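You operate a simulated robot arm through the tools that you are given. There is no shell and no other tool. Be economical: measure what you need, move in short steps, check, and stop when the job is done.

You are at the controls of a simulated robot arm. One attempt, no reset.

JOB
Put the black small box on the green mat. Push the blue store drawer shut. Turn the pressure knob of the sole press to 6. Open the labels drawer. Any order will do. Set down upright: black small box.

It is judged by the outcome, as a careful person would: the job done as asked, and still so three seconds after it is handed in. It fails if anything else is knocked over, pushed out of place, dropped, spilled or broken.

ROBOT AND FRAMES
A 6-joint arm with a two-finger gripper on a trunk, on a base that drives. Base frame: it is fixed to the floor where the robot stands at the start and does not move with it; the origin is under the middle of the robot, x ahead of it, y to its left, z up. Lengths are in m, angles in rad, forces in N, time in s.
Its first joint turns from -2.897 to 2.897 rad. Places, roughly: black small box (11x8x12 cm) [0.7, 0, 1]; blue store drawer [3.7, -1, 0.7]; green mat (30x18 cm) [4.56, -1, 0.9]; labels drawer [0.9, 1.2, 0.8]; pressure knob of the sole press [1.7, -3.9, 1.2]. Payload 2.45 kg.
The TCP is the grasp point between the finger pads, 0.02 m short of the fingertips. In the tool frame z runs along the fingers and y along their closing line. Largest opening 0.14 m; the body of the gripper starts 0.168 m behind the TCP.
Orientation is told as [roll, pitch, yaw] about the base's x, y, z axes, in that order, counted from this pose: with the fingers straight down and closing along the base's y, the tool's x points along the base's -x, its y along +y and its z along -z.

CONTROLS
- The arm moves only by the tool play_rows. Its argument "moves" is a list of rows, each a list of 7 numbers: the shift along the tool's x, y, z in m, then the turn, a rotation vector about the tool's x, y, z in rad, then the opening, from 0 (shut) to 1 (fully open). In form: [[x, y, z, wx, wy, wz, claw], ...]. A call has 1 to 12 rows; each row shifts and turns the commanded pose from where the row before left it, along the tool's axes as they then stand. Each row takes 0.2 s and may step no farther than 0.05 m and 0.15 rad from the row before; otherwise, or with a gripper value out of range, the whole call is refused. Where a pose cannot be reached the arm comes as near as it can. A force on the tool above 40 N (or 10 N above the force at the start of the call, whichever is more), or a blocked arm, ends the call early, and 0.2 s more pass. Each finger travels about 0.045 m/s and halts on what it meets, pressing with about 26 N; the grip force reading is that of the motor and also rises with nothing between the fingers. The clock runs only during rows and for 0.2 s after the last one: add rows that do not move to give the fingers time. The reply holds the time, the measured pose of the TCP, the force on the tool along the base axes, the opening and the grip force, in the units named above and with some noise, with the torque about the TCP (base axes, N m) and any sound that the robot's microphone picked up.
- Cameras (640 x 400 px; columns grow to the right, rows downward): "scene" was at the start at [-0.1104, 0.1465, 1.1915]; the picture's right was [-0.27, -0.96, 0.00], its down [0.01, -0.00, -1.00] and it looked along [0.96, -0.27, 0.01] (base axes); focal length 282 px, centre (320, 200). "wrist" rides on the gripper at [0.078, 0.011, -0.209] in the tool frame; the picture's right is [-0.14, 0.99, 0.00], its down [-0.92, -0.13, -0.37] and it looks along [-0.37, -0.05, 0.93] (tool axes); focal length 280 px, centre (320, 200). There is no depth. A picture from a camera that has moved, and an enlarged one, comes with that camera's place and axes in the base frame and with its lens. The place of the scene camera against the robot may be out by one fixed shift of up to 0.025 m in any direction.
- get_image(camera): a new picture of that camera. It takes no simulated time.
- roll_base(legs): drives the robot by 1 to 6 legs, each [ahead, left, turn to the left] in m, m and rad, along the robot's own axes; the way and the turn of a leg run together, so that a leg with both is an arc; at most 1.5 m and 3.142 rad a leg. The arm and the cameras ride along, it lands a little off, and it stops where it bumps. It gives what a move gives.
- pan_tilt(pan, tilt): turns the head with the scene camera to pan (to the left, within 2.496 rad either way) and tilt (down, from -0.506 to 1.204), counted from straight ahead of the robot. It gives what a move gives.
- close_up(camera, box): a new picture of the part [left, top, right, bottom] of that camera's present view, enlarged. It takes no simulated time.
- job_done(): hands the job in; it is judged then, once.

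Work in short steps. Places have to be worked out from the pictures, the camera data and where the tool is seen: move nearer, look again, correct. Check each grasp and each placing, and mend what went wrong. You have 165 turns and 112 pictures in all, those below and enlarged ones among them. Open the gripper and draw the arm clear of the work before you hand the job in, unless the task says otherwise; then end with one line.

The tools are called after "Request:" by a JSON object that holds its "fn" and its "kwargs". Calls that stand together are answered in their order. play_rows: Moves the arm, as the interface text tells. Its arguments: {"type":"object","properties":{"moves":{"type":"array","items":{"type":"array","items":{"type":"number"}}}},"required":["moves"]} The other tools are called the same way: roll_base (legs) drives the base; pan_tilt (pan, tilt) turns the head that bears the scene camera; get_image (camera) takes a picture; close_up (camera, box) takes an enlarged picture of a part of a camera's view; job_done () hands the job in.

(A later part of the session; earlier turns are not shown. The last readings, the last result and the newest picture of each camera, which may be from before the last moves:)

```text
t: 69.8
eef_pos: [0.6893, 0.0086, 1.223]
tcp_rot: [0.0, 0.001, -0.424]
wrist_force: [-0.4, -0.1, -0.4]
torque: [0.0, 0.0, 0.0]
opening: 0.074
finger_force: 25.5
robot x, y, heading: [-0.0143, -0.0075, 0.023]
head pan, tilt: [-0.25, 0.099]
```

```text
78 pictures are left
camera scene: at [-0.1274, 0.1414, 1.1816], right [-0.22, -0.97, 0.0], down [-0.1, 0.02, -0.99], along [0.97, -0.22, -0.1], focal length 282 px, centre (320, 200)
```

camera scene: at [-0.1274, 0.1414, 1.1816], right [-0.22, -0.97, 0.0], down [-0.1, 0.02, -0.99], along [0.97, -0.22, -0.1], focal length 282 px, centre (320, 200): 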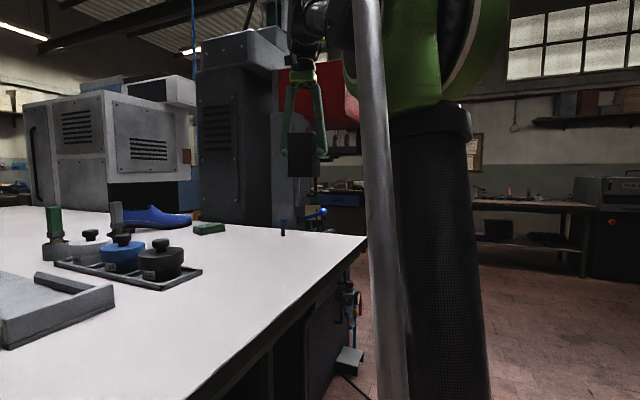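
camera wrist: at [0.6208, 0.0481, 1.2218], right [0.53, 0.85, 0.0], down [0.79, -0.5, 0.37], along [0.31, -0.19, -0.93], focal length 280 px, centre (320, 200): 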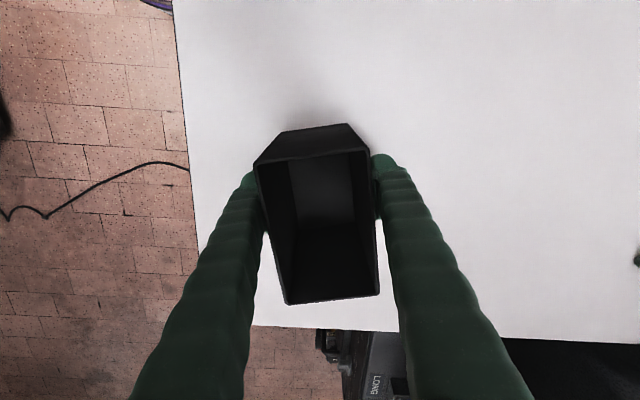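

Box secure. I look right-ahead for the driving route toward (4.5, -1).

Request:
{"fn": "pan_tilt", "kwargs": {"pan": -0.85, "tilt": 0.25}}

Request:
{"fn": "get_image", "kwargs": {"camera": "scene"}}

Request:
{"fn": "get_image", "kwargs": {"camera": "wrist"}}

```text
t: 70.8
eef_pos: [0.6914, 0.0098, 1.2232]
tcp_rot: [0.001, 0.002, -0.423]
wrist_force: [-0.6, 0.3, -0.5]
torque: [0.01, -0.01, 0.01]
opening: 0.074
finger_force: 26.3
robot x, y, heading: [-0.0151, -0.0076, 0.022]
head pan, tilt: [-0.85, 0.25]
```

```text
77 pictures are left
camera scene: at [-0.1538, 0.0933, 1.1677], right [-0.73, -0.68, 0.0], down [-0.17, 0.18, -0.97], along [0.66, -0.71, -0.25], focal length 282 px, centre (320, 200)
```

scene: 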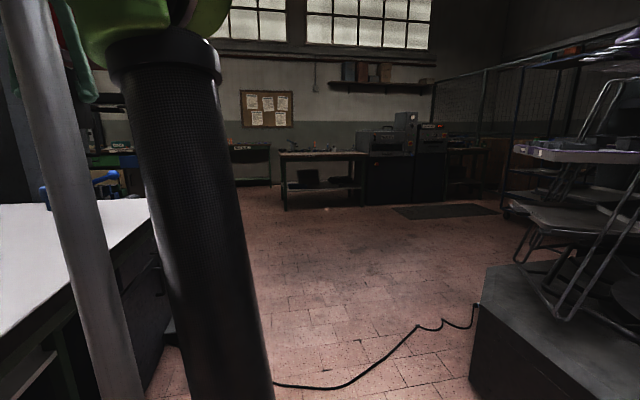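

```text
76 pictures are left
camera wrist: at [0.6221, 0.0503, 1.4322], right [0.53, 0.85, 0.0], down [0.79, -0.5, 0.37], along [0.31, -0.19, -0.93], focal length 280 px, centre (320, 200)
```

wrist: 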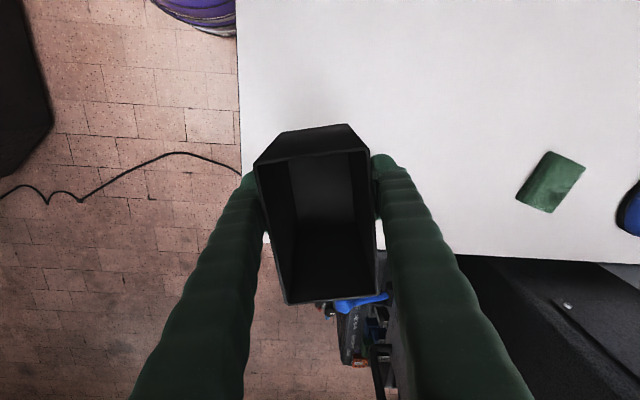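

The floor is open to the right-ahead between table corner and carousel. I turn right, drive out past the corner, then turn to face the far bench.

Request:
{"fn": "roll_base", "kwargs": {"legs": [[0, 0, -0.9], [0.97, 0, 0], [0, 0, 0.35], [1.1, 0, 0]]}}

Request:
{"fn": "pan_tilt", "kwargs": {"pan": 0.4, "tilt": 0.2}}

Request:
{"fn": "get_image", "kwargs": {"camera": "scene"}}

```text
t: 84.4
eef_pos: [2.2004, -1.5796, 1.2234]
tcp_rot: [0.001, 0.002, -0.939]
wrist_force: [0.2, 0.9, -0.6]
torque: [0.01, -0.01, -0.01]
opening: 0.0739
finger_force: 25.6
robot x, y, heading: [1.5815, -1.2444, -0.491]
head pan, tilt: [-0.85, 0.25]
```

```text
t: 85.8
eef_pos: [2.2019, -1.5798, 1.2234]
tcp_rot: [0.001, 0.001, -0.94]
wrist_force: [-0.3, 0.1, -0.5]
torque: [0.0, -0.01, 0.04]
opening: 0.0742
finger_force: 26.0
robot x, y, heading: [1.5832, -1.2442, -0.495]
head pan, tilt: [0.4, 0.201]
```

```text
75 pictures are left
camera scene: at [1.5825, -1.0117, 1.1722], right [-0.09, -1.0, 0.0], down [-0.2, 0.02, -0.98], along [0.98, -0.09, -0.2], focal length 282 px, centre (320, 200)
```

scene: 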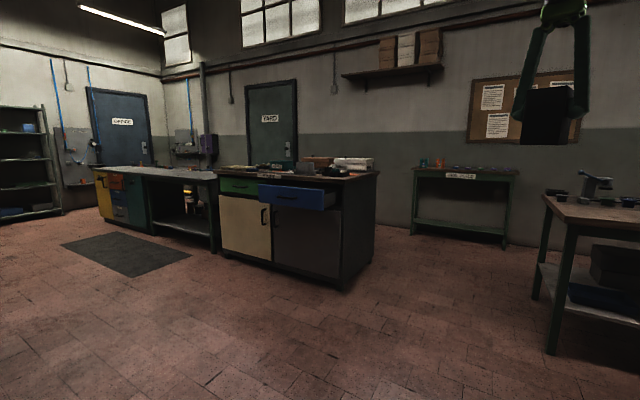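

Request:
{"fn": "close_up", "kwargs": {"camera": "scene", "box": [200, 140, 400, 280]}}

Request:
{"fn": "close_up", "kwargs": {"camera": "scene", "box": [400, 140, 540, 240]}}

```text
2.86 times, centred on (300, 210) of scene
camera zoom: at [1.5825, -1.0117, 1.1722], right [-0.09, -1.0, 0.0], down [-0.2, 0.02, -0.98], along [0.98, -0.09, -0.2], focal length 806 px, centre (377, 171)
```

zoom: 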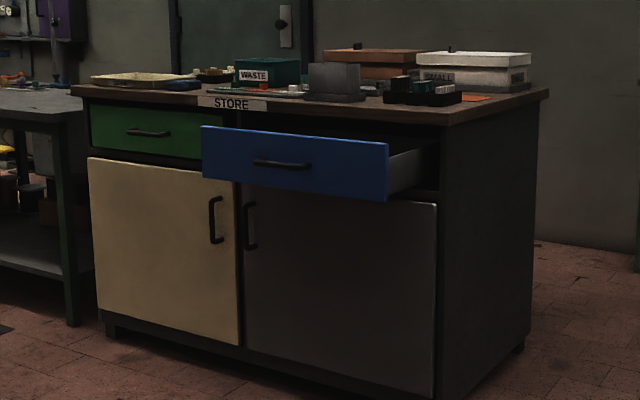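

```text
4.00 times, centred on (470, 190) of scene
camera zoom: at [1.5825, -1.0117, 1.1722], right [-0.09, -1.0, 0.0], down [-0.2, 0.02, -0.98], along [0.98, -0.09, -0.2], focal length 1128 px, centre (-280, 240)
```

zoom: 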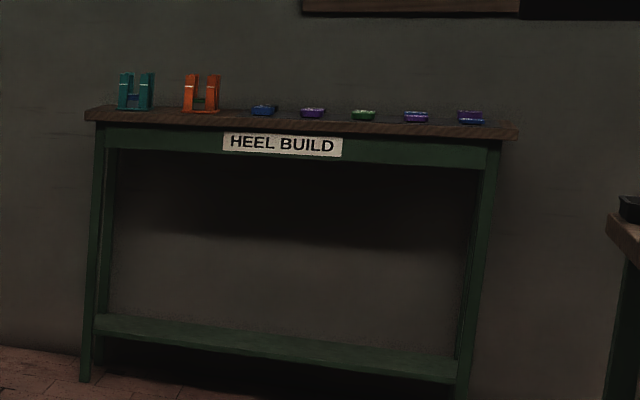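

The cabinet STORE has the blue drawer ajar; the mat should be on the cabinet's top toward the back. I check left before driving diagonally.

Request:
{"fn": "pan_tilt", "kwargs": {"pan": 1.2, "tilt": 0.3}}

Request:
{"fn": "get_image", "kwargs": {"camera": "scene"}}

```text
t: 86.9
eef_pos: [2.2019, -1.5795, 1.2231]
tcp_rot: [0.003, 0.003, -0.939]
wrist_force: [0.1, -0.6, -1.0]
torque: [-0.03, -0.01, 0.02]
opening: 0.074
finger_force: 26.2
robot x, y, heading: [1.5835, -1.2422, -0.493]
head pan, tilt: [1.201, 0.3]
```

```text
72 pictures are left
camera scene: at [1.5607, -0.9423, 1.163], right [0.65, -0.76, 0.0], down [-0.22, -0.19, -0.96], along [0.73, 0.62, -0.3], focal length 282 px, centre (320, 200)
```

scene: 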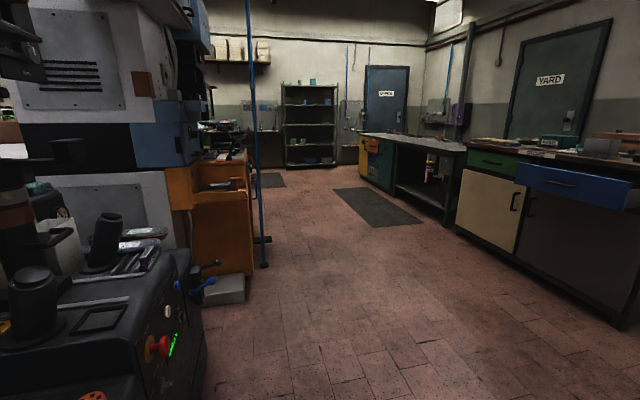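

Path is clear. Drive diagonally to in front of the cabinet.

Request:
{"fn": "roll_base", "kwargs": {"legs": [[0, 0, -0.147], [0.25, 0.77, 0], [0.25, 0.77, 0]]}}

Request:
{"fn": "pan_tilt", "kwargs": {"pan": 0.0, "tilt": 0.25}}

Request:
{"fn": "get_image", "kwargs": {"camera": "scene"}}

Request:
{"fn": "get_image", "kwargs": {"camera": "wrist"}}

```text
t: 95.8
eef_pos: [3.4609, -0.7392, 1.223]
tcp_rot: [0.002, 0.002, -1.099]
wrist_force: [0.2, 0.8, -0.1]
torque: [0.0, 0.02, -0.06]
opening: 0.074
finger_force: 25.6
robot x, y, heading: [2.9012, -0.3101, -0.647]
head pan, tilt: [1.201, 0.3]
```

```text
t: 97.2
eef_pos: [3.46, -0.7399, 1.2234]
tcp_rot: [0.003, 0.002, -1.099]
wrist_force: [-0.2, 0.3, -1.3]
torque: [-0.03, 0.02, -0.01]
opening: 0.0743
finger_force: 26.2
robot x, y, heading: [2.9034, -0.309, -0.646]
head pan, tilt: [0.0, 0.25]
```

```text
71 pictures are left
camera scene: at [2.9221, -0.1153, 1.1677], right [-0.6, -0.8, 0.0], down [-0.2, 0.15, -0.97], along [0.77, -0.59, -0.25], focal length 282 px, centre (320, 200)
```

scene: 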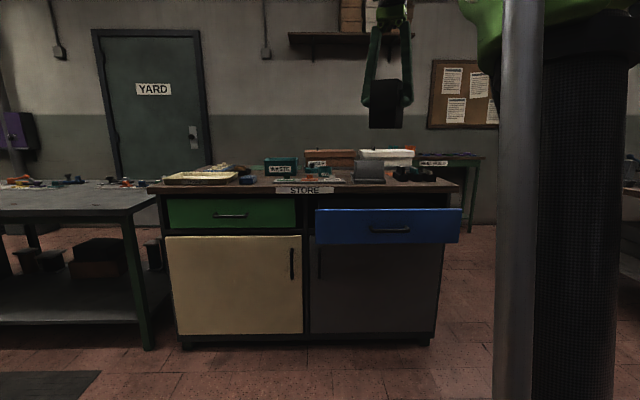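

```text
70 pictures are left
camera wrist: at [3.4327, -0.665, 1.4324], right [0.94, 0.33, 0.0], down [0.31, -0.88, 0.37], along [0.12, -0.35, -0.93], focal length 280 px, centre (320, 200)
```

wrist: 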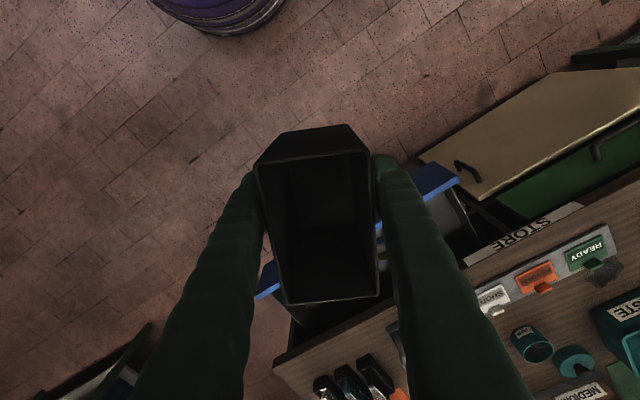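

Zoom on the cabinet top to find the green mat.

Request:
{"fn": "close_up", "kwargs": {"camera": "scene", "box": [140, 130, 300, 230]}}

Request:
{"fn": "close_up", "kwargs": {"camera": "scene", "box": [250, 130, 490, 260]}}

```text
4.00 times, centred on (220, 180) of scene
camera zoom: at [2.9221, -0.1153, 1.1677], right [-0.6, -0.8, 0.0], down [-0.2, 0.15, -0.97], along [0.77, -0.59, -0.25], focal length 1128 px, centre (720, 280)
```

zoom: 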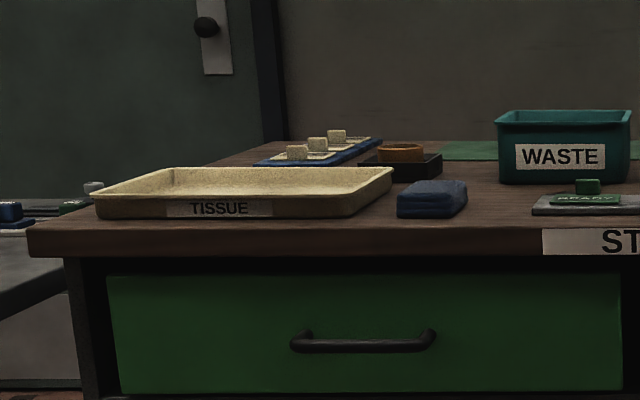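

```text
2.67 times, centred on (370, 195) of scene
camera zoom: at [2.9221, -0.1153, 1.1677], right [-0.6, -0.8, 0.0], down [-0.2, 0.15, -0.97], along [0.77, -0.59, -0.25], focal length 752 px, centre (187, 213)
```

zoom: 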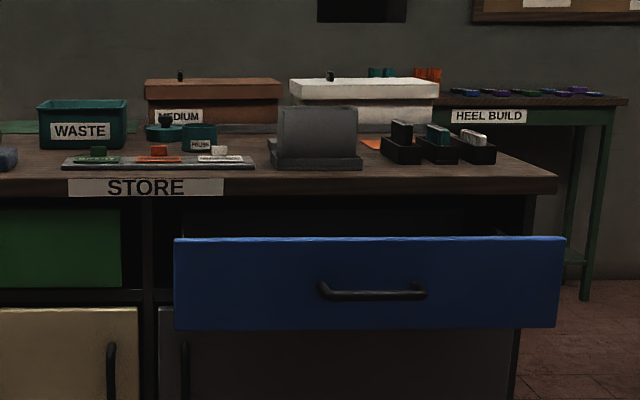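

The green mat is visible at the cabinet's back, behind the WASTE bin. I move left, clear of the open blue drawer, then ahead, to stand in front of it.

Request:
{"fn": "roll_base", "kwargs": {"legs": [[0, 0.47, 0], [0.5, 0, 0]]}}

Request:
{"fn": "pan_tilt", "kwargs": {"pan": -0.2, "tilt": 0.45}}

Request:
{"fn": "get_image", "kwargs": {"camera": "scene"}}

Request:
{"fn": "get_image", "kwargs": {"camera": "wrist"}}

```text
t: 102.6
eef_pos: [4.1497, -0.6518, 1.2235]
tcp_rot: [0.001, 0.002, -1.089]
wrist_force: [-0.1, 0.4, -0.4]
torque: [0.04, 0.02, 0.0]
opening: 0.0741
finger_force: 26.0
robot x, y, heading: [3.5868, -0.227, -0.64]
head pan, tilt: [0.0, 0.25]
```

```text
t: 103.3
eef_pos: [4.15, -0.6506, 1.2228]
tcp_rot: [0.002, 0.002, -1.089]
wrist_force: [0.2, -0.5, -0.4]
torque: [0.02, -0.01, 0.01]
opening: 0.074
finger_force: 25.6
robot x, y, heading: [3.5854, -0.2266, -0.64]
head pan, tilt: [-0.201, 0.45]
```

```text
67 pictures are left
camera scene: at [3.5928, -0.0447, 1.1491], right [-0.75, -0.67, 0.0], down [-0.29, 0.32, -0.9], along [0.6, -0.67, -0.43], focal length 282 px, centre (320, 200)
```

scene: 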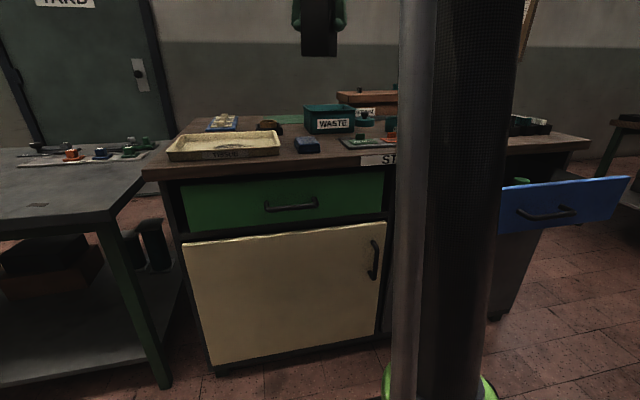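

```text
66 pictures are left
camera wrist: at [4.1212, -0.5779, 1.4324], right [0.94, 0.34, 0.0], down [0.31, -0.88, 0.37], along [0.12, -0.35, -0.93], focal length 280 px, centre (320, 200)
```

wrist: 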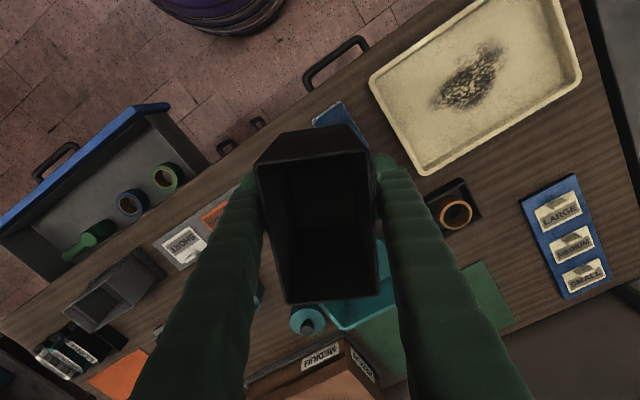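

Lateral position is right (mat centre ≈ (4.545, -0.96)). I go 0.23 m further ahead, turn the box square to the mat, and look again.

Request:
{"fn": "roll_base", "kwargs": {"legs": [[0.15, 0, 0], [0.08, 0, 0]]}}

Request:
{"fn": "play_rows", "kwargs": {"moves": [[0, 0, 0, 0, 0, -0.149, 0.3], [0, 0, 0, 0, 0, -0.149, 0.3], [0, 0, 0, 0, 0, -0.149, 0.3], [-0.03, 0, 0, 0, 0, 0, 0.3], [-0.03, 0, 0, 0, 0, 0, 0.3], [-0.03, 0, 0, 0, 0, 0, 0.3]]}}

Request:
{"fn": "get_image", "kwargs": {"camera": "wrist"}}

```text
t: 105.3
eef_pos: [4.3356, -0.7871, 1.2228]
tcp_rot: [0.002, 0.002, -1.086]
wrist_force: [0.3, 0.8, 0.1]
torque: [0.06, 0.01, 0.01]
opening: 0.0742
finger_force: 25.7
robot x, y, heading: [3.7696, -0.3672, -0.638]
head pan, tilt: [-0.201, 0.45]
```

```text
t: 106.7
eef_pos: [4.4101, -0.8397, 1.2245]
tcp_rot: [-0.001, 0.001, -0.639]
wrist_force: [-0.5, 0.0, -0.2]
torque: [-0.06, -0.08, 0.02]
opening: 0.074
finger_force: 26.5
robot x, y, heading: [3.7702, -0.3646, -0.639]
head pan, tilt: [-0.201, 0.45]
```

```text
65 pictures are left
camera wrist: at [4.3527, -0.7844, 1.4331], right [0.7, 0.71, 0.0], down [0.66, -0.65, 0.37], along [0.26, -0.26, -0.93], focal length 280 px, centre (320, 200)
```

wrist: 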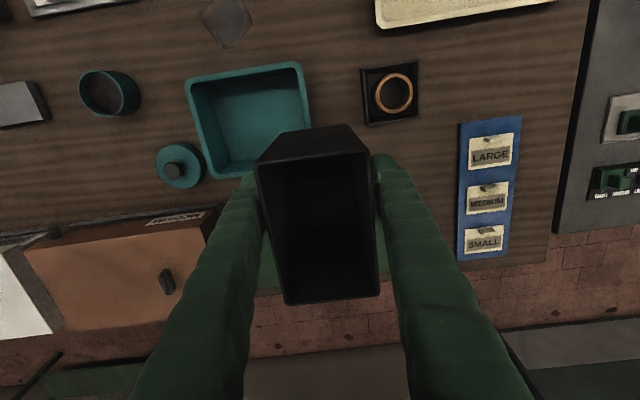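

The box hides most of the mat; zoom in on the slivers visible beside it.

Request:
{"fn": "close_up", "kwargs": {"camera": "wrist", "box": [200, 180, 300, 310]}}

Request:
{"fn": "close_up", "kwargs": {"camera": "wrist", "box": [360, 120, 480, 300]}}

```text
3.08 times, centred on (250, 245) of wrist
camera zoom: at [4.3527, -0.7844, 1.4331], right [0.7, 0.71, 0.0], down [0.66, -0.65, 0.37], along [0.26, -0.26, -0.93], focal length 863 px, centre (535, 62)
```

zoom: 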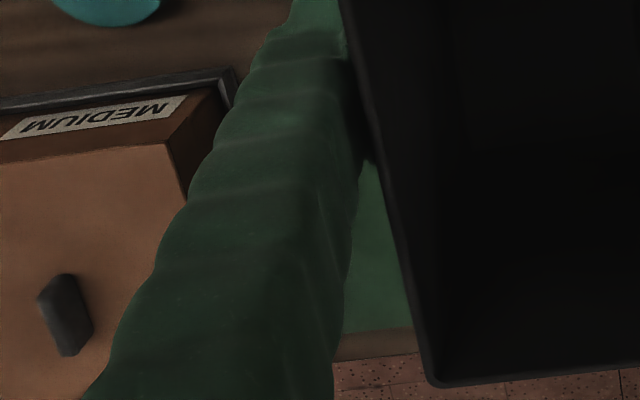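

```text
2.22 times, centred on (420, 210) of wrist
camera zoom: at [4.3527, -0.7844, 1.4331], right [0.7, 0.71, 0.0], down [0.66, -0.65, 0.37], along [0.26, -0.26, -0.93], focal length 623 px, centre (98, 178)
```

zoom: 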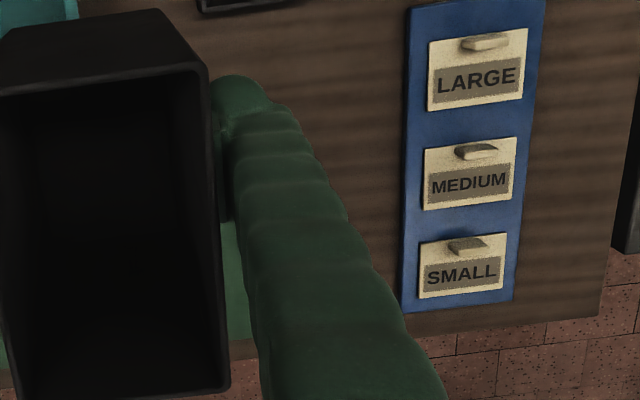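

Mat centre now judged (4.56, -0.98). It's at the edge of reach, so I creep the base 5 cm closer and extend the arm over it.

Request:
{"fn": "roll_base", "kwargs": {"legs": [[0.05, 0, 0]]}}

Request:
{"fn": "play_rows", "kwargs": {"moves": [[-0.03, -0.004, 0, 0, 0, 0, 0.3], [-0.03, -0.004, 0, 0, 0, 0, 0.3], [-0.03, -0.004, 0, 0, 0, 0, 0.3], [-0.03, -0.004, 0, 0, 0, 0, 0.3], [-0.028, -0.004, 0, 0, 0, 0, 0.3]]}}

Request:
{"fn": "get_image", "kwargs": {"camera": "wrist"}}

```text
t: 107.7
eef_pos: [4.4504, -0.8684, 1.2245]
tcp_rot: [0.003, -0.001, -0.639]
wrist_force: [0.0, -0.1, -0.7]
torque: [0.02, 0.02, 0.01]
opening: 0.0741
finger_force: 25.8
robot x, y, heading: [3.81, -0.3977, -0.638]
head pan, tilt: [-0.201, 0.45]
```

```text
t: 108.8
eef_pos: [4.5299, -0.9493, 1.1868]
tcp_rot: [0.001, 0.001, -0.639]
wrist_force: [-0.5, 0.4, 0.1]
torque: [-0.08, -0.1, 0.05]
opening: 0.0741
finger_force: 26.0
out of reach, approached as far as the arm can: row 3, 4, 5
robot x, y, heading: [3.8123, -0.3949, -0.637]
head pan, tilt: [-0.201, 0.45]
```

```text
62 pictures are left
camera wrist: at [4.4718, -0.894, 1.3958], right [0.7, 0.71, 0.0], down [0.66, -0.65, 0.37], along [0.26, -0.26, -0.93], focal length 280 px, centre (320, 200)
```

wrist: 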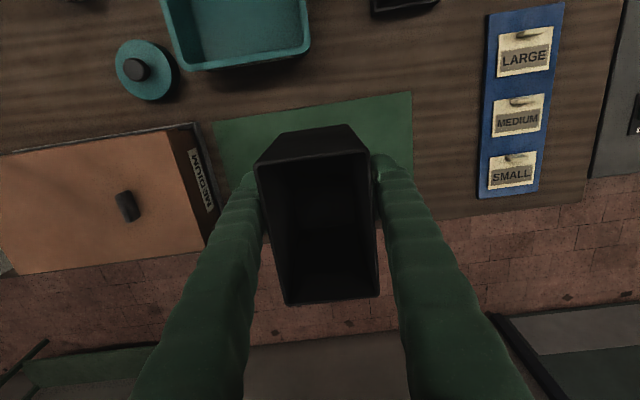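

The mat's front edge is now visible; box is ~3 cm too near to the front. Check the gap between base and cabinet before creeping closer.

Request:
{"fn": "pan_tilt", "kwargs": {"pan": -0.1, "tilt": 1.1}}

Request:
{"fn": "get_image", "kwargs": {"camera": "scene"}}

```text
t: 109.9
eef_pos: [4.5299, -0.9485, 1.1871]
tcp_rot: [0.001, -0.001, -0.639]
wrist_force: [0.3, 0.0, -0.8]
torque: [0.0, 0.0, 0.0]
opening: 0.0743
finger_force: 26.0
robot x, y, heading: [3.811, -0.3955, -0.636]
head pan, tilt: [-0.099, 1.1]
```

```text
61 pictures are left
camera scene: at [3.8028, -0.1868, 1.0969], right [-0.67, -0.74, 0.0], down [-0.66, 0.6, -0.45], along [0.34, -0.31, -0.89], focal length 282 px, centre (320, 200)
```

scene: 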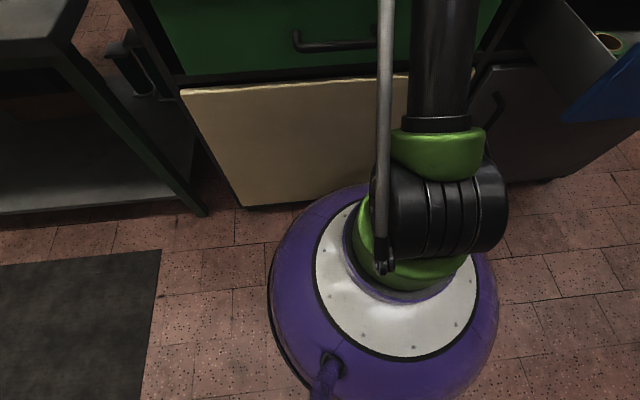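

About 9 cm gap remains, so creeping 3 cm is safe. Then extend the arm further and a bit lower.

Request:
{"fn": "roll_base", "kwargs": {"legs": [[0.035, 0, 0]]}}

Request:
{"fn": "play_rows", "kwargs": {"moves": [[0, -0.003, 0.03, 0, 0, 0, 0.3], [0, -0.003, 0.02, 0, 0, 0, 0.3], [0, 0, 0, 0, 0, 0, 0.3]]}}

Request:
{"fn": "get_image", "kwargs": {"camera": "wrist"}}

```text
t: 110.7
eef_pos: [4.5575, -0.9717, 1.1872]
tcp_rot: [0.002, 0.0, -0.639]
wrist_force: [0.6, -0.7, -0.9]
torque: [0.03, -0.07, 0.0]
opening: 0.0739
finger_force: 25.9
robot x, y, heading: [3.8364, -0.4166, -0.636]
head pan, tilt: [-0.099, 1.1]
```

```text
t: 111.5
eef_pos: [4.5513, -0.9763, 1.1356]
tcp_rot: [0.002, 0.001, -0.638]
wrist_force: [-0.1, 0.0, 0.1]
torque: [-0.01, -0.02, 0.0]
opening: 0.0743
finger_force: 26.3
robot x, y, heading: [3.8331, -0.4129, -0.64]
head pan, tilt: [-0.099, 1.1]
```

```text
60 pictures are left
camera wrist: at [4.4938, -0.9219, 1.344], right [0.7, 0.71, 0.0], down [0.66, -0.65, 0.37], along [0.26, -0.26, -0.93], focal length 280 px, centre (320, 200)
```

wrist: 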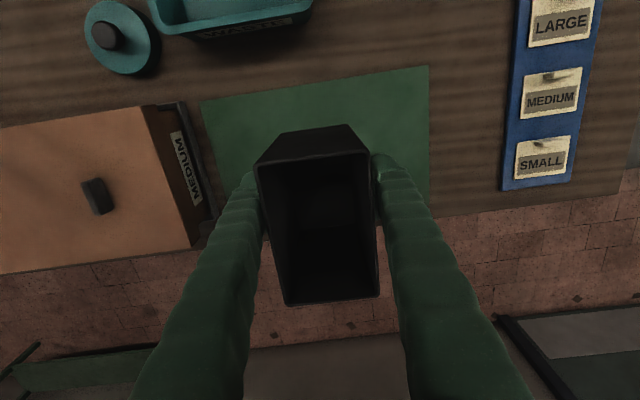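

Box is centred over the mat within a few mm. Lower it, slowly near contact.

Request:
{"fn": "play_rows", "kwargs": {"moves": [[0, 0, 0.03, 0, 0, 0, 0.3], [0, 0, 0.03, 0, 0, 0, 0.3], [0, 0, 0.02, 0, 0, 0, 0.3], [0, 0, 0.01, 0, 0, 0, 0.3], [0, 0, 0.01, 0, 0, 0, 0.3], [0, 0, 0.005, 0, 0, 0, 0.3], [0, 0, 0, 0, 0, 0, 0.3]]}}

```text
t: 113.1
eef_pos: [4.5542, -0.9756, 1.0306]
tcp_rot: [0.001, -0.001, -0.639]
wrist_force: [0.5, 0.3, -0.9]
torque: [-0.01, -0.03, 0.02]
opening: 0.0739
finger_force: 25.7
robot x, y, heading: [3.8382, -0.4148, -0.635]
head pan, tilt: [-0.099, 1.1]
```

No contact yet; continue in 4 mm steps.

Request:
{"fn": "play_rows", "kwargs": {"moves": [[0, 0, 0.004, 0, 0, 0, 0.3], [0, 0, 0.003, 0, 0, 0, 0.3], [0, 0, 0.003, 0, 0, 0, 0.3], [0, 0, 0, 0, 0, 0, 0.3]]}}

Request:
{"fn": "get_image", "kwargs": {"camera": "wrist"}}

```text
t: 114.1
eef_pos: [4.5546, -0.9751, 1.0213]
tcp_rot: [0.002, 0.001, -0.64]
wrist_force: [-0.1, -1.0, -0.7]
torque: [0.01, 0.02, 0.03]
opening: 0.074
finger_force: 25.7
robot x, y, heading: [3.8406, -0.412, -0.637]
head pan, tilt: [-0.099, 1.1]
```

```text
59 pictures are left
camera wrist: at [4.4967, -0.9203, 1.2296], right [0.7, 0.71, 0.0], down [0.66, -0.65, 0.37], along [0.26, -0.26, -0.93], focal length 280 px, centre (320, 200)
```

wrist: 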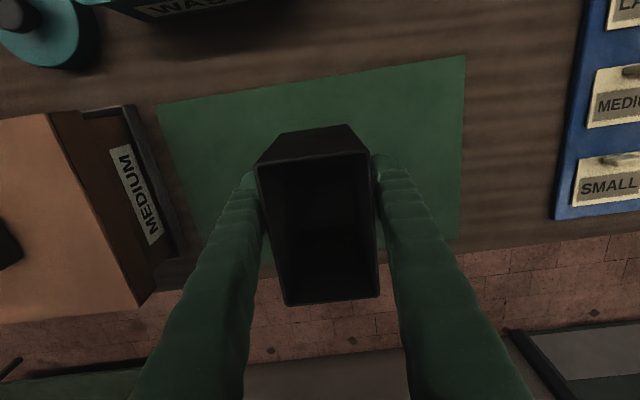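

The mat appears to be at z ≈ 0.94, about 2 cm below the box. Keep lowering in small steps.

Request:
{"fn": "play_rows", "kwargs": {"moves": [[0, 0, 0.005, 0, 0, 0, 0.3], [0, 0, 0.004, 0, 0, 0, 0.3], [0, 0, 0.003, 0, 0, 0, 0.3], [0, 0, 0.003, 0, 0, 0, 0.3], [0, 0, 0, 0, 0, 0, 0.3]]}}

```text
t: 115.3
eef_pos: [4.5536, -0.9747, 1.0066]
tcp_rot: [0.001, 0.002, -0.639]
wrist_force: [-0.1, -0.3, -0.2]
torque: [0.02, -0.01, -0.01]
opening: 0.074
finger_force: 25.8
robot x, y, heading: [3.8389, -0.4143, -0.639]
head pan, tilt: [-0.099, 1.1]
```

Request:
{"fn": "play_rows", "kwargs": {"moves": [[0, 0, 0.003, 0, 0, 0, 0.3], [0, 0, 0.003, 0, 0, 0, 0.3], [0, 0, 0.003, 0, 0, 0, 0.3], [0, 0, 0.003, 0, 0, 0, 0.3], [0, 0, 0, 0, 0, 0, 0.3]]}}

Request:
{"fn": "get_image", "kwargs": {"camera": "wrist"}}

```text
t: 116.5
eef_pos: [4.553, -0.9747, 0.9949]
tcp_rot: [0.001, -0.001, -0.639]
wrist_force: [0.2, -0.1, -0.1]
torque: [-0.02, -0.02, -0.01]
opening: 0.0741
finger_force: 25.9
robot x, y, heading: [3.8384, -0.4161, -0.641]
head pan, tilt: [-0.099, 1.1]
```

```text
58 pictures are left
camera wrist: at [4.4964, -0.9198, 1.2035], right [0.7, 0.71, 0.0], down [0.66, -0.65, 0.37], along [0.26, -0.26, -0.93], focal length 280 px, centre (320, 200)
```

wrist: 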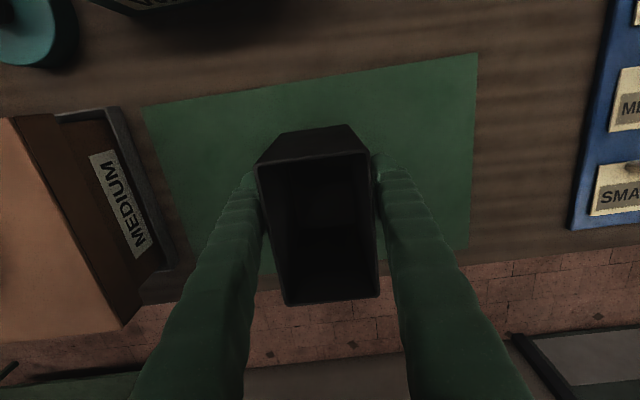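

Still hanging free (no force). Continue down with small steps until contact.

Request:
{"fn": "play_rows", "kwargs": {"moves": [[0, 0, 0.003, 0, 0, 0, 0.3], [0, 0, 0.003, 0, 0, 0, 0.3], [0, 0, 0.003, 0, 0, 0, 0.3], [0, 0, 0.003, 0, 0, 0, 0.3], [0, 0, 0, 0, 0, 0, 0.3]]}}

```text
t: 117.7
eef_pos: [4.5554, -0.9752, 0.9835]
tcp_rot: [0.003, -0.001, -0.639]
wrist_force: [0.5, -0.3, 0.1]
torque: [0.03, 0.02, -0.01]
opening: 0.0741
finger_force: 25.5
robot x, y, heading: [3.8404, -0.4132, -0.642]
head pan, tilt: [-0.099, 1.1]
```

Request:
{"fn": "play_rows", "kwargs": {"moves": [[0, 0, 0.003, 0, 0, 0, 0.3], [0, 0, 0.003, 0, 0, 0, 0.3], [0, 0, 0.003, 0, 0, 0, 0.3], [0, 0, 0.003, 0, 0, 0, 0.3], [0, 0, 0, 0, 0, 0, 0.3]]}}

Request:
{"fn": "get_image", "kwargs": {"camera": "wrist"}}

```text
t: 118.9
eef_pos: [4.5536, -0.9747, 0.9711]
tcp_rot: [0.003, 0.001, -0.64]
wrist_force: [2.9, -1.3, 30.9]
torque: [0.04, 0.06, 0.0]
opening: 0.0741
finger_force: 26.2
robot x, y, heading: [3.8441, -0.4158, -0.643]
head pan, tilt: [-0.099, 1.1]
```

```text
57 pictures are left
camera wrist: at [4.4959, -0.919, 1.1806], right [0.7, 0.71, 0.0], down [0.66, -0.65, 0.37], along [0.26, -0.26, -0.93], focal length 280 px, centre (320, 200)
```

wrist: 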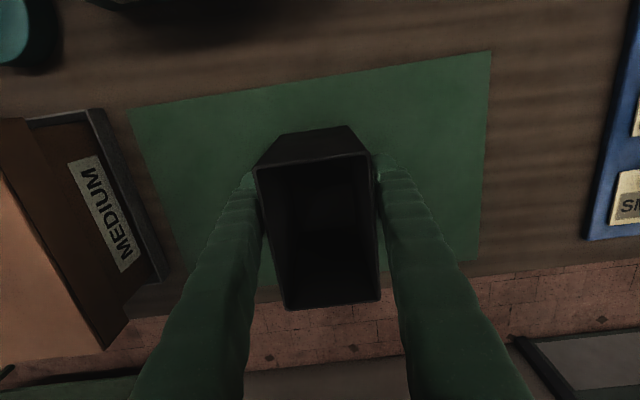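

Contact (31 N). Ease up 1.5 mm and release gradually.

Request:
{"fn": "play_rows", "kwargs": {"moves": [[0, 0, -0.0015, 0, 0, 0, 0.3], [0, 0, 0, 0, 0, 0, 0.5], [0, 0, 0, 0, 0, 0, 0.58], [0, 0, 0, 0, 0, 0, 0.66], [0, 0, 0, 0, 0, 0, 0.74], [0, 0, 0, 0, 0, 0, 0.8], [0, 0, 0, 0, 0, 0, 0.8]]}}

Request:
{"fn": "get_image", "kwargs": {"camera": "wrist"}}

```text
t: 120.5
eef_pos: [4.5544, -0.9754, 0.973]
tcp_rot: [0.002, -0.001, -0.637]
wrist_force: [-1.3, -0.3, 0.3]
torque: [-0.04, 0.0, 0.01]
opening: 0.112
finger_force: 0.1
robot x, y, heading: [3.8387, -0.413, -0.639]
head pan, tilt: [-0.099, 1.1]
```

```text
56 pictures are left
camera wrist: at [4.4967, -0.9193, 1.1812], right [0.7, 0.71, 0.0], down [0.66, -0.65, 0.37], along [0.26, -0.26, -0.93], focal length 280 px, centre (320, 200)
```

wrist: 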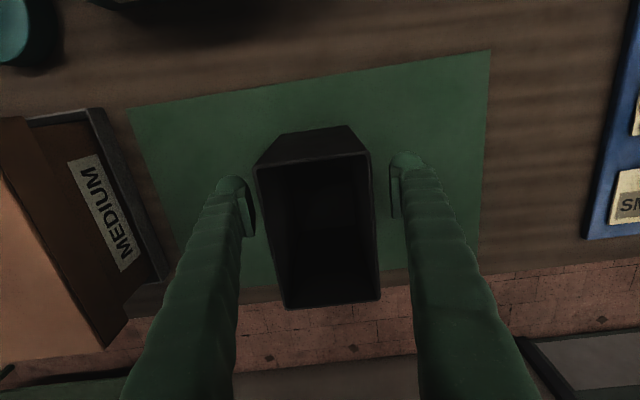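

Box stands freely. Raise the tool straight up and pull back toward the robot.

Request:
{"fn": "play_rows", "kwargs": {"moves": [[0, 0, -0.03, 0, 0, 0, 0.8], [0, 0, -0.03, 0, 0, 0, 0.8], [0, 0, -0.04, 0, 0, 0, 0.8], [0, 0, -0.04, 0, 0, 0, 0.8], [0.02, 0, -0.04, 0, 0, 0, 0.8], [0.03, 0, -0.03, 0, 0, 0, 0.8], [0.045, 0, 0, 0, 0, 0, 0.8], [0.045, 0, 0, 0, 0, 0, 0.8], [0.045, 0, 0, 0, 0, 0, 0.8], [0.045, 0, 0, 0, 0, 0, 0.8]]}}

Request:
{"fn": "get_image", "kwargs": {"camera": "wrist"}}

```text
t: 122.7
eef_pos: [4.3678, -0.8353, 1.1835]
tcp_rot: [0.002, 0.0, -0.638]
wrist_force: [0.7, -0.5, -0.2]
torque: [0.05, 0.09, 0.01]
opening: 0.1119
finger_force: 0.1
robot x, y, heading: [3.8391, -0.4157, -0.635]
head pan, tilt: [-0.099, 1.1]
```

```text
55 pictures are left
camera wrist: at [4.3102, -0.7812, 1.3933], right [0.7, 0.71, 0.0], down [0.66, -0.65, 0.37], along [0.26, -0.26, -0.93], focal length 280 px, centre (320, 200)
```

wrist: 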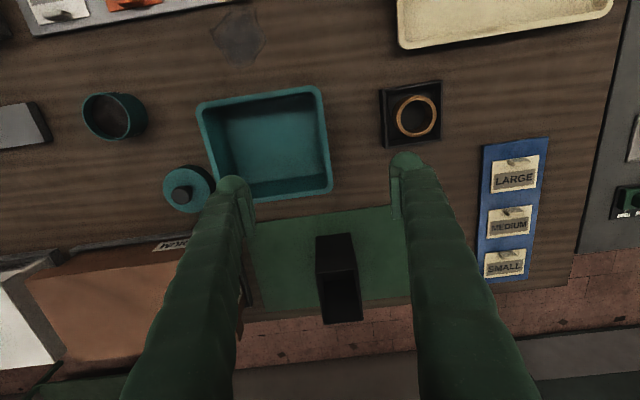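

The box stands upright on the mat. Back off and shift right in front of the blue drawer.

Request:
{"fn": "roll_base", "kwargs": {"legs": [[-0.62, 0, 0], [0, -0.6, 0]]}}

Request:
{"fn": "pan_tilt", "kwargs": {"pan": 0.0, "tilt": 0.4}}

Request:
{"fn": "get_image", "kwargs": {"camera": "scene"}}

Request:
{"fn": "get_image", "kwargs": {"camera": "wrist"}}

```text
t: 129.2
eef_pos: [3.5014, -0.9509, 1.185]
tcp_rot: [0.001, -0.001, -0.661]
wrist_force: [0.3, 0.8, 0.6]
torque: [-0.03, 0.0, -0.01]
opening: 0.1121
finger_force: 0.1
robot x, y, heading: [2.9858, -0.5173, -0.664]
head pan, tilt: [-0.099, 1.1]
```

```text
t: 130.2
eef_pos: [3.5031, -0.9505, 1.1852]
tcp_rot: [0.002, 0.0, -0.662]
wrist_force: [-0.7, -0.5, -0.4]
torque: [0.03, -0.01, -0.02]
opening: 0.1119
finger_force: 0.1
robot x, y, heading: [2.9832, -0.5156, -0.664]
head pan, tilt: [0.0, 0.4]
```

```text
54 pictures are left
camera scene: at [3.0081, -0.323, 1.1536], right [-0.61, -0.79, 0.0], down [-0.31, 0.24, -0.92], along [0.73, -0.57, -0.39], focal length 282 px, centre (320, 200)
```

scene: 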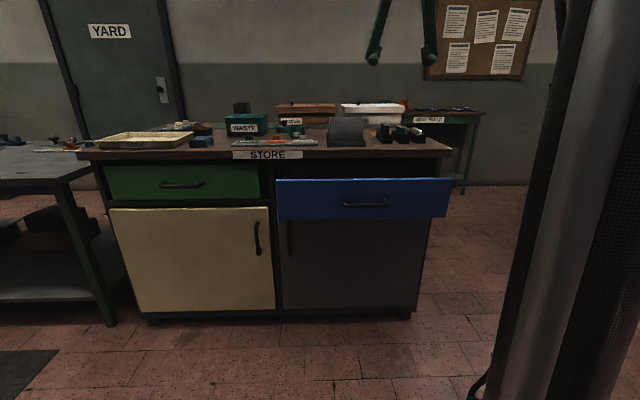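

```text
53 pictures are left
camera wrist: at [3.4465, -0.8938, 1.3939], right [0.72, 0.7, 0.0], down [0.65, -0.67, 0.37], along [0.26, -0.26, -0.93], focal length 280 px, centre (320, 200)
```

wrist: 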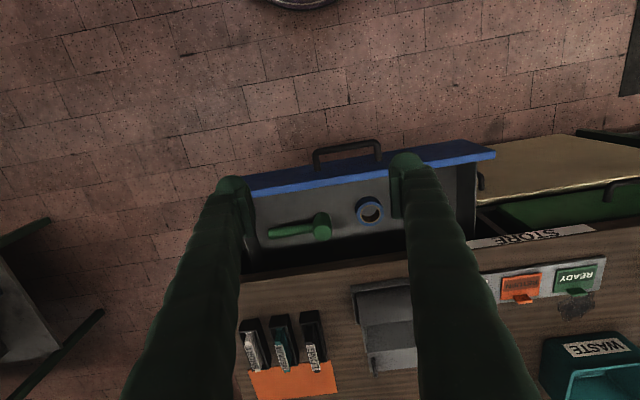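

The drawer's face is at about n = -3.45 (18 cm proud). I close the fingers, tilt the tool half a radian forward, and go down in front of the face, just right of its handle.

Request:
{"fn": "play_rows", "kwargs": {"moves": [[0.025, -0.028, 0, 0, 0, 0, 0.5], [0.025, -0.028, 0, 0, 0, 0, 0.2], [0, 0, 0, 0, -0.125, 0, 0], [0, 0, 0, 0, -0.125, 0, 0], [0, 0, 0, 0, -0.125, 0, 0], [0, 0, 0, 0, -0.125, 0, 0], [0, 0, 0, 0, 0, 0, 0], [0, 0, 0, 0, 0, 0, 0]]}}

Request:
{"fn": "play_rows", "kwargs": {"moves": [[0.021, 0, 0.0385, 0, 0, 0, 0], [0.021, 0, 0.0385, 0, 0, 0, 0], [0.021, 0, 0.0385, 0, 0, 0, 0], [0.021, 0, 0.0385, 0, 0, 0, 0], [0.021, 0, 0.0385, 0, 0, 0, 0], [0.021, 0, 0.0385, 0, 0, 0, 0], [0.021, 0, 0.0385, 0, 0, 0, 0], [0.021, 0, 0.0385, 0, 0, 0, 0], [0.021, 0, 0.0385, 0, 0, 0, 0]]}}

Request:
{"fn": "get_image", "kwargs": {"camera": "wrist"}}

Request:
{"fn": "get_image", "kwargs": {"camera": "scene"}}

```text
t: 132.0
eef_pos: [3.4293, -0.9634, 1.1845]
tcp_rot: [0.001, -0.503, -0.663]
wrist_force: [-0.9, 0.0, -0.2]
torque: [0.0, 0.0, 0.03]
opening: 0.0
finger_force: 25.5
robot x, y, heading: [2.9847, -0.5206, -0.659]
head pan, tilt: [0.0, 0.4]
```

```text
t: 134.0
eef_pos: [3.426, -0.9629, 0.7874]
tcp_rot: [0.002, -0.498, -0.663]
wrist_force: [-0.2, 0.0, 1.2]
torque: [-0.01, -0.02, -0.01]
opening: 0.0
finger_force: 26.8
robot x, y, heading: [2.98, -0.5171, -0.66]
head pan, tilt: [0.0, 0.4]
```

```text
52 pictures are left
camera wrist: at [3.2988, -0.85, 0.933], right [0.7, 0.71, 0.07], down [0.42, -0.49, 0.76], along [0.57, -0.51, -0.64], focal length 280 px, centre (320, 200)
```

wrist: 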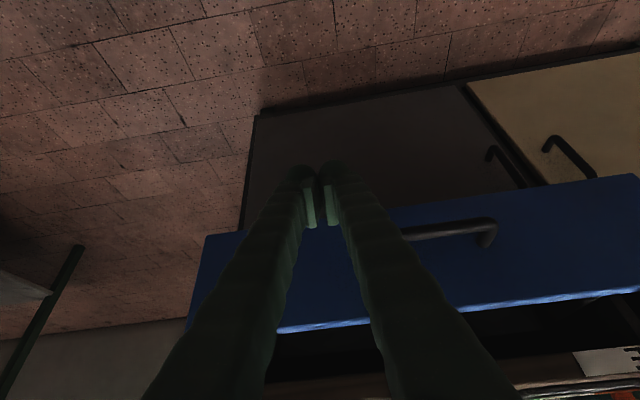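

```text
51 pictures are left
camera scene: at [3.0081, -0.3229, 1.1537], right [-0.61, -0.79, 0.0], down [-0.31, 0.24, -0.92], along [0.73, -0.57, -0.39], focal length 282 px, centre (320, 200)
```

scene: 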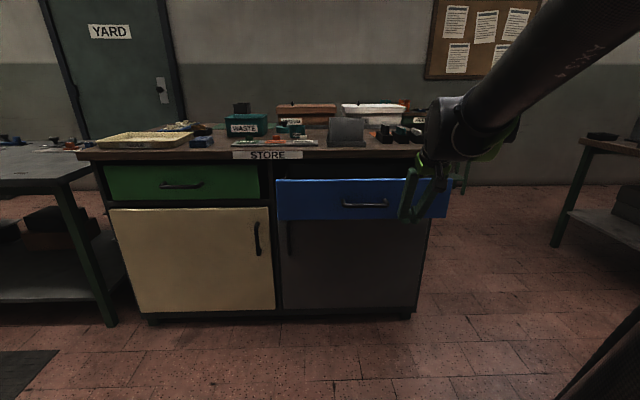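

The tool is in front of the face, right of the handle, at mid-height. Push forward.

Request:
{"fn": "play_rows", "kwargs": {"moves": [[-0.0263, 0, 0.0144, 0, 0, 0, 0], [-0.0263, 0, 0.0144, 0, 0, 0, 0], [-0.0263, 0, 0.0144, 0, 0, 0, 0], [-0.0176, 0, 0.0096, 0, 0, 0, 0], [-0.0176, 0, 0.0096, 0, 0, 0, 0], [-0.0176, 0, 0.0096, 0, 0, 0, 0], [-0.0176, 0, 0.0096, 0, 0, 0, 0], [-0.0176, 0, 0.0096, 0, 0, 0, 0], [-0.0176, 0, 0.0096, 0, 0, 0, 0]]}}

Request:
{"fn": "get_image", "kwargs": {"camera": "scene"}}

```text
t: 136.0
eef_pos: [3.5952, -1.0922, 0.7889]
tcp_rot: [0.002, -0.5, -0.663]
wrist_force: [0.0, 0.1, 0.4]
torque: [-0.06, -0.03, 0.02]
opening: 0.0
finger_force: 26.1
robot x, y, heading: [2.9821, -0.5128, -0.66]
head pan, tilt: [0.0, 0.4]
```

```text
50 pictures are left
camera scene: at [3.0081, -0.3229, 1.1537], right [-0.61, -0.79, 0.0], down [-0.31, 0.24, -0.92], along [0.73, -0.57, -0.39], focal length 282 px, centre (320, 200)
```

scene: 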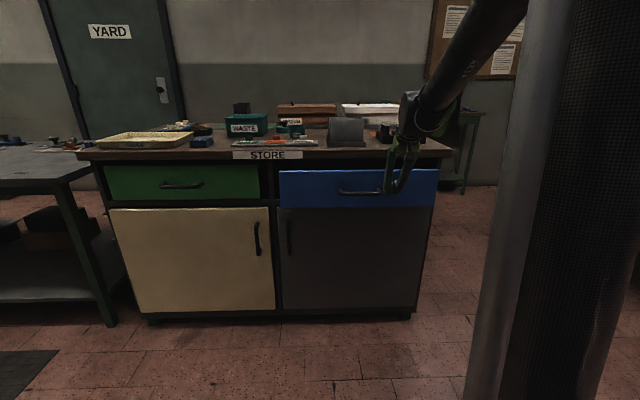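

The drawer is sliding in. Keep pushing in small steps until it stops.

Request:
{"fn": "play_rows", "kwargs": {"moves": [[-0.0132, 0, 0.0072, 0, 0, 0, 0], [-0.0132, 0, 0.0072, 0, 0, 0, 0], [-0.0132, 0, 0.0072, 0, 0, 0, 0], [-0.0088, 0, 0.0048, 0, 0, 0, 0], [-0.0088, 0, 0.0048, 0, 0, 0, 0], [-0.0088, 0, 0.0048, 0, 0, 0, 0]]}}

Request:
{"fn": "get_image", "kwargs": {"camera": "scene"}}

```text
t: 137.4
eef_pos: [3.6548, -1.1391, 0.7904]
tcp_rot: [0.003, -0.5, -0.664]
wrist_force: [0.4, 0.0, 0.4]
torque: [-0.02, 0.01, 0.02]
opening: 0.0
finger_force: 26.2
robot x, y, heading: [2.9838, -0.5192, -0.662]
head pan, tilt: [0.0, 0.4]
```

```text
49 pictures are left
camera scene: at [3.0082, -0.323, 1.1537], right [-0.61, -0.79, 0.0], down [-0.31, 0.24, -0.92], along [0.73, -0.57, -0.39], focal length 282 px, centre (320, 200)
```

scene: 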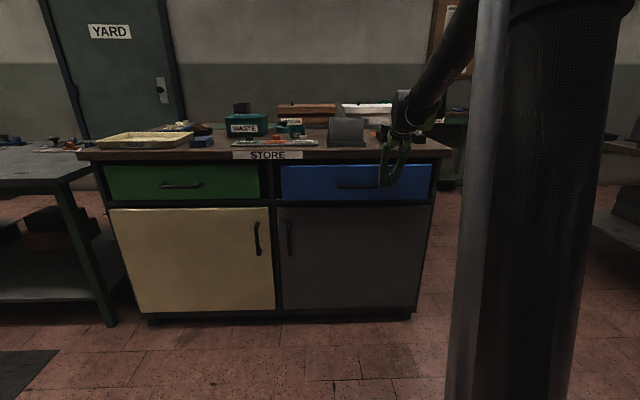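

Nearly flush. A few more mm until resistance.

Request:
{"fn": "play_rows", "kwargs": {"moves": [[-0.0044, 0, 0.0024, 0, 0, 0, 0], [-0.0044, 0, 0.0024, 0, 0, 0, 0], [-0.0044, 0, 0.0024, 0, 0, 0, 0], [-0.0044, 0, 0.0024, 0, 0, 0, 0], [-0.0044, 0, 0.0024, 0, 0, 0, 0]]}}

Request:
{"fn": "close_up", "kwargs": {"camera": "scene", "box": [250, 100, 470, 220]}}

```text
t: 138.6
eef_pos: [3.674, -1.1536, 0.7902]
tcp_rot: [0.004, -0.499, -0.664]
wrist_force: [0.4, -0.5, 0.1]
torque: [0.0, -0.01, 0.03]
opening: 0.0
finger_force: 25.7
robot x, y, heading: [2.9871, -0.5178, -0.658]
head pan, tilt: [0.0, 0.4]
```

```text
2.91 times, centred on (360, 160) of scene
camera zoom: at [3.0082, -0.323, 1.1537], right [-0.61, -0.79, 0.0], down [-0.31, 0.24, -0.92], along [0.73, -0.57, -0.39], focal length 820 px, centre (204, 316)
```

zoom: 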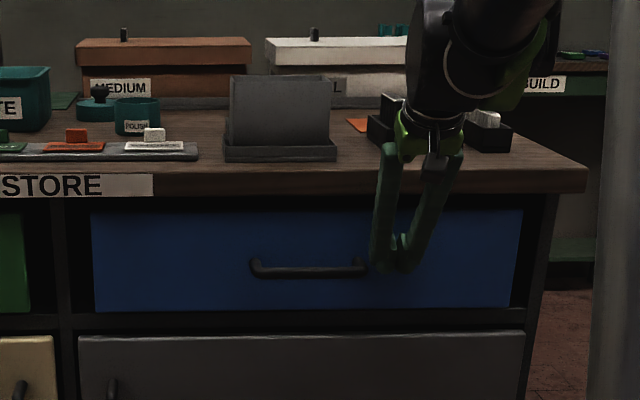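

Still no resistance; continue a little.

Request:
{"fn": "play_rows", "kwargs": {"moves": [[-0.0044, 0, 0.0024, 0, 0, 0, 0], [-0.0044, 0, 0.0024, 0, 0, 0, 0], [-0.0044, 0, 0.0024, 0, 0, 0, 0], [-0.0044, 0, 0.0024, 0, 0, 0, 0], [-0.0044, 0, 0.0024, 0, 0, 0, 0], [-0.0044, 0, 0.0024, 0, 0, 0, 0]]}}

Request:
{"fn": "close_up", "kwargs": {"camera": "scene", "box": [80, 120, 470, 250]}}

```text
t: 139.2
eef_pos: [3.677, -1.1567, 0.789]
tcp_rot: [0.006, -0.494, -0.664]
wrist_force: [-11.2, 8.3, 1.0]
torque: [0.05, -0.03, 0.2]
opening: 0.0003
finger_force: 26.4
robot x, y, heading: [2.9821, -0.5184, -0.66]
head pan, tilt: [0.0, 0.4]
stopped in row 2: the force on the tool passed its limit at 50 N (the readings are from after the stop); the commanded pose is now the measured one
```

```text
1.64 times, centred on (275, 185) of scene
camera zoom: at [3.0073, -0.3222, 1.1537], right [-0.61, -0.79, 0.0], down [-0.31, 0.24, -0.92], along [0.73, -0.57, -0.39], focal length 463 px, centre (394, 225)
```

zoom: 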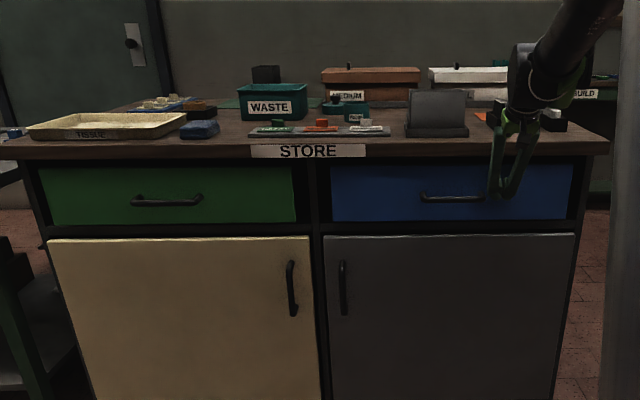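

Hard stop: blue drawer shut flush like the green one. Withdraw back, then up and upright.

Request:
{"fn": "play_rows", "kwargs": {"moves": [[0.035, 0, -0.0192, 0, 0, 0, 0], [0.035, 0, -0.0192, 0, 0, 0, 0], [0.035, 0, -0.0192, 0, 0, 0, 0], [-0.021, 0, -0.0385, 0, 0, 0, 0], [-0.021, 0, -0.0385, 0, 0, 0, 0], [-0.021, 0, -0.0385, 0, 0, 0, 0], [-0.021, 0, -0.0385, 0, 0, 0, 0], [-0.021, 0, -0.0385, 0, 0, 0, 0], [-0.021, 0, -0.0385, 0, 0, 0, 0], [-0.021, 0, -0.0385, 0, 0, 0, 0], [-0.021, 0, -0.0385, 0, 0, 0, 0]]}}

Request:
{"fn": "roll_base", "kwargs": {"legs": [[-0.4, 0, 0], [0, 0, -1.0]]}}

Request:
{"fn": "pan_tilt", "kwargs": {"pan": -0.2, "tilt": 0.1}}

Request:
{"fn": "get_image", "kwargs": {"camera": "scene"}}

```text
t: 141.6
eef_pos: [3.5865, -1.0828, 1.1417]
tcp_rot: [0.005, -0.494, -0.663]
wrist_force: [0.4, -0.3, -0.5]
torque: [0.02, -0.02, 0.04]
opening: 0.0
finger_force: 26.0
robot x, y, heading: [2.9837, -0.5149, -0.662]
head pan, tilt: [0.0, 0.4]
```

```text
t: 146.6
eef_pos: [2.5382, -1.0888, 1.1407]
tcp_rot: [0.005, -0.493, -1.638]
wrist_force: [-0.4, 0.0, 0.2]
torque: [0.0, 0.0, -0.02]
opening: 0.0
finger_force: 26.5
robot x, y, heading: [2.6666, -0.2706, -1.637]
head pan, tilt: [0.0, 0.4]
```

```text
t: 147.4
eef_pos: [2.5378, -1.0882, 1.1402]
tcp_rot: [0.003, -0.495, -1.639]
wrist_force: [0.7, 0.1, 0.0]
torque: [-0.03, -0.01, 0.02]
opening: 0.0
finger_force: 26.1
robot x, y, heading: [2.6665, -0.2746, -1.633]
head pan, tilt: [-0.201, 0.099]
```

```text
46 pictures are left
camera scene: at [2.8246, -0.186, 1.1816], right [-0.97, 0.26, 0.0], down [0.03, 0.1, -0.99], along [-0.26, -0.96, -0.1], focal length 282 px, centre (320, 200)
```

scene: 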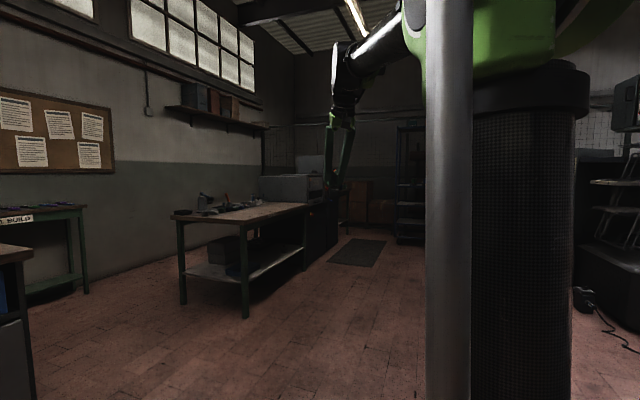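

I see the press past the bench on the wall. I turn back to face that wall and strafe right along the corridor toward the press.

Request:
{"fn": "roll_base", "kwargs": {"legs": [[0, 0, 0.99], [0.0, -1.4, 0], [0.0, -1.4, 0], [0.1, -0.5, 0]]}}

Request:
{"fn": "pan_tilt", "kwargs": {"pan": -0.1, "tilt": 0.1}}

Request:
{"fn": "get_image", "kwargs": {"camera": "scene"}}

```text
t: 165.8
eef_pos: [1.3301, -3.4575, 1.1416]
tcp_rot: [0.003, -0.494, -0.684]
wrist_force: [-0.8, 0.3, -0.2]
torque: [-0.01, -0.01, -0.02]
opening: 0.0001
finger_force: 25.8
robot x, y, heading: [0.7371, -2.8799, -0.685]
head pan, tilt: [-0.201, 0.099]
```

```text
t: 166.4
eef_pos: [1.3297, -3.4573, 1.1408]
tcp_rot: [0.005, -0.493, -0.684]
wrist_force: [-0.1, 0.0, -0.7]
torque: [-0.03, -0.01, 0.02]
opening: 0.0001
finger_force: 26.6
robot x, y, heading: [0.7394, -2.8795, -0.679]
head pan, tilt: [-0.099, 0.099]
```

```text
45 pictures are left
camera scene: at [0.7606, -2.6917, 1.1816], right [-0.7, -0.71, 0.0], down [-0.07, 0.07, -0.99], along [0.71, -0.7, -0.1], focal length 282 px, centre (320, 200)
```

scene: 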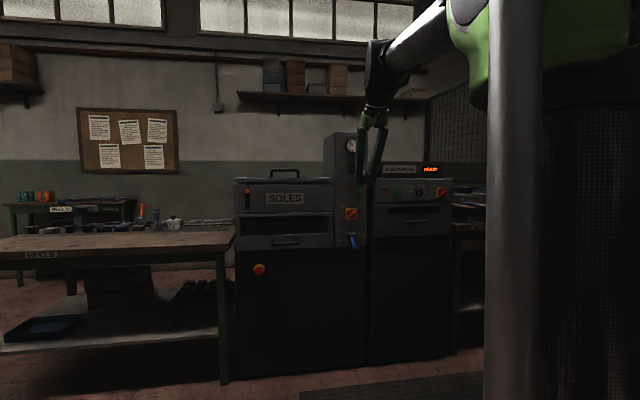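

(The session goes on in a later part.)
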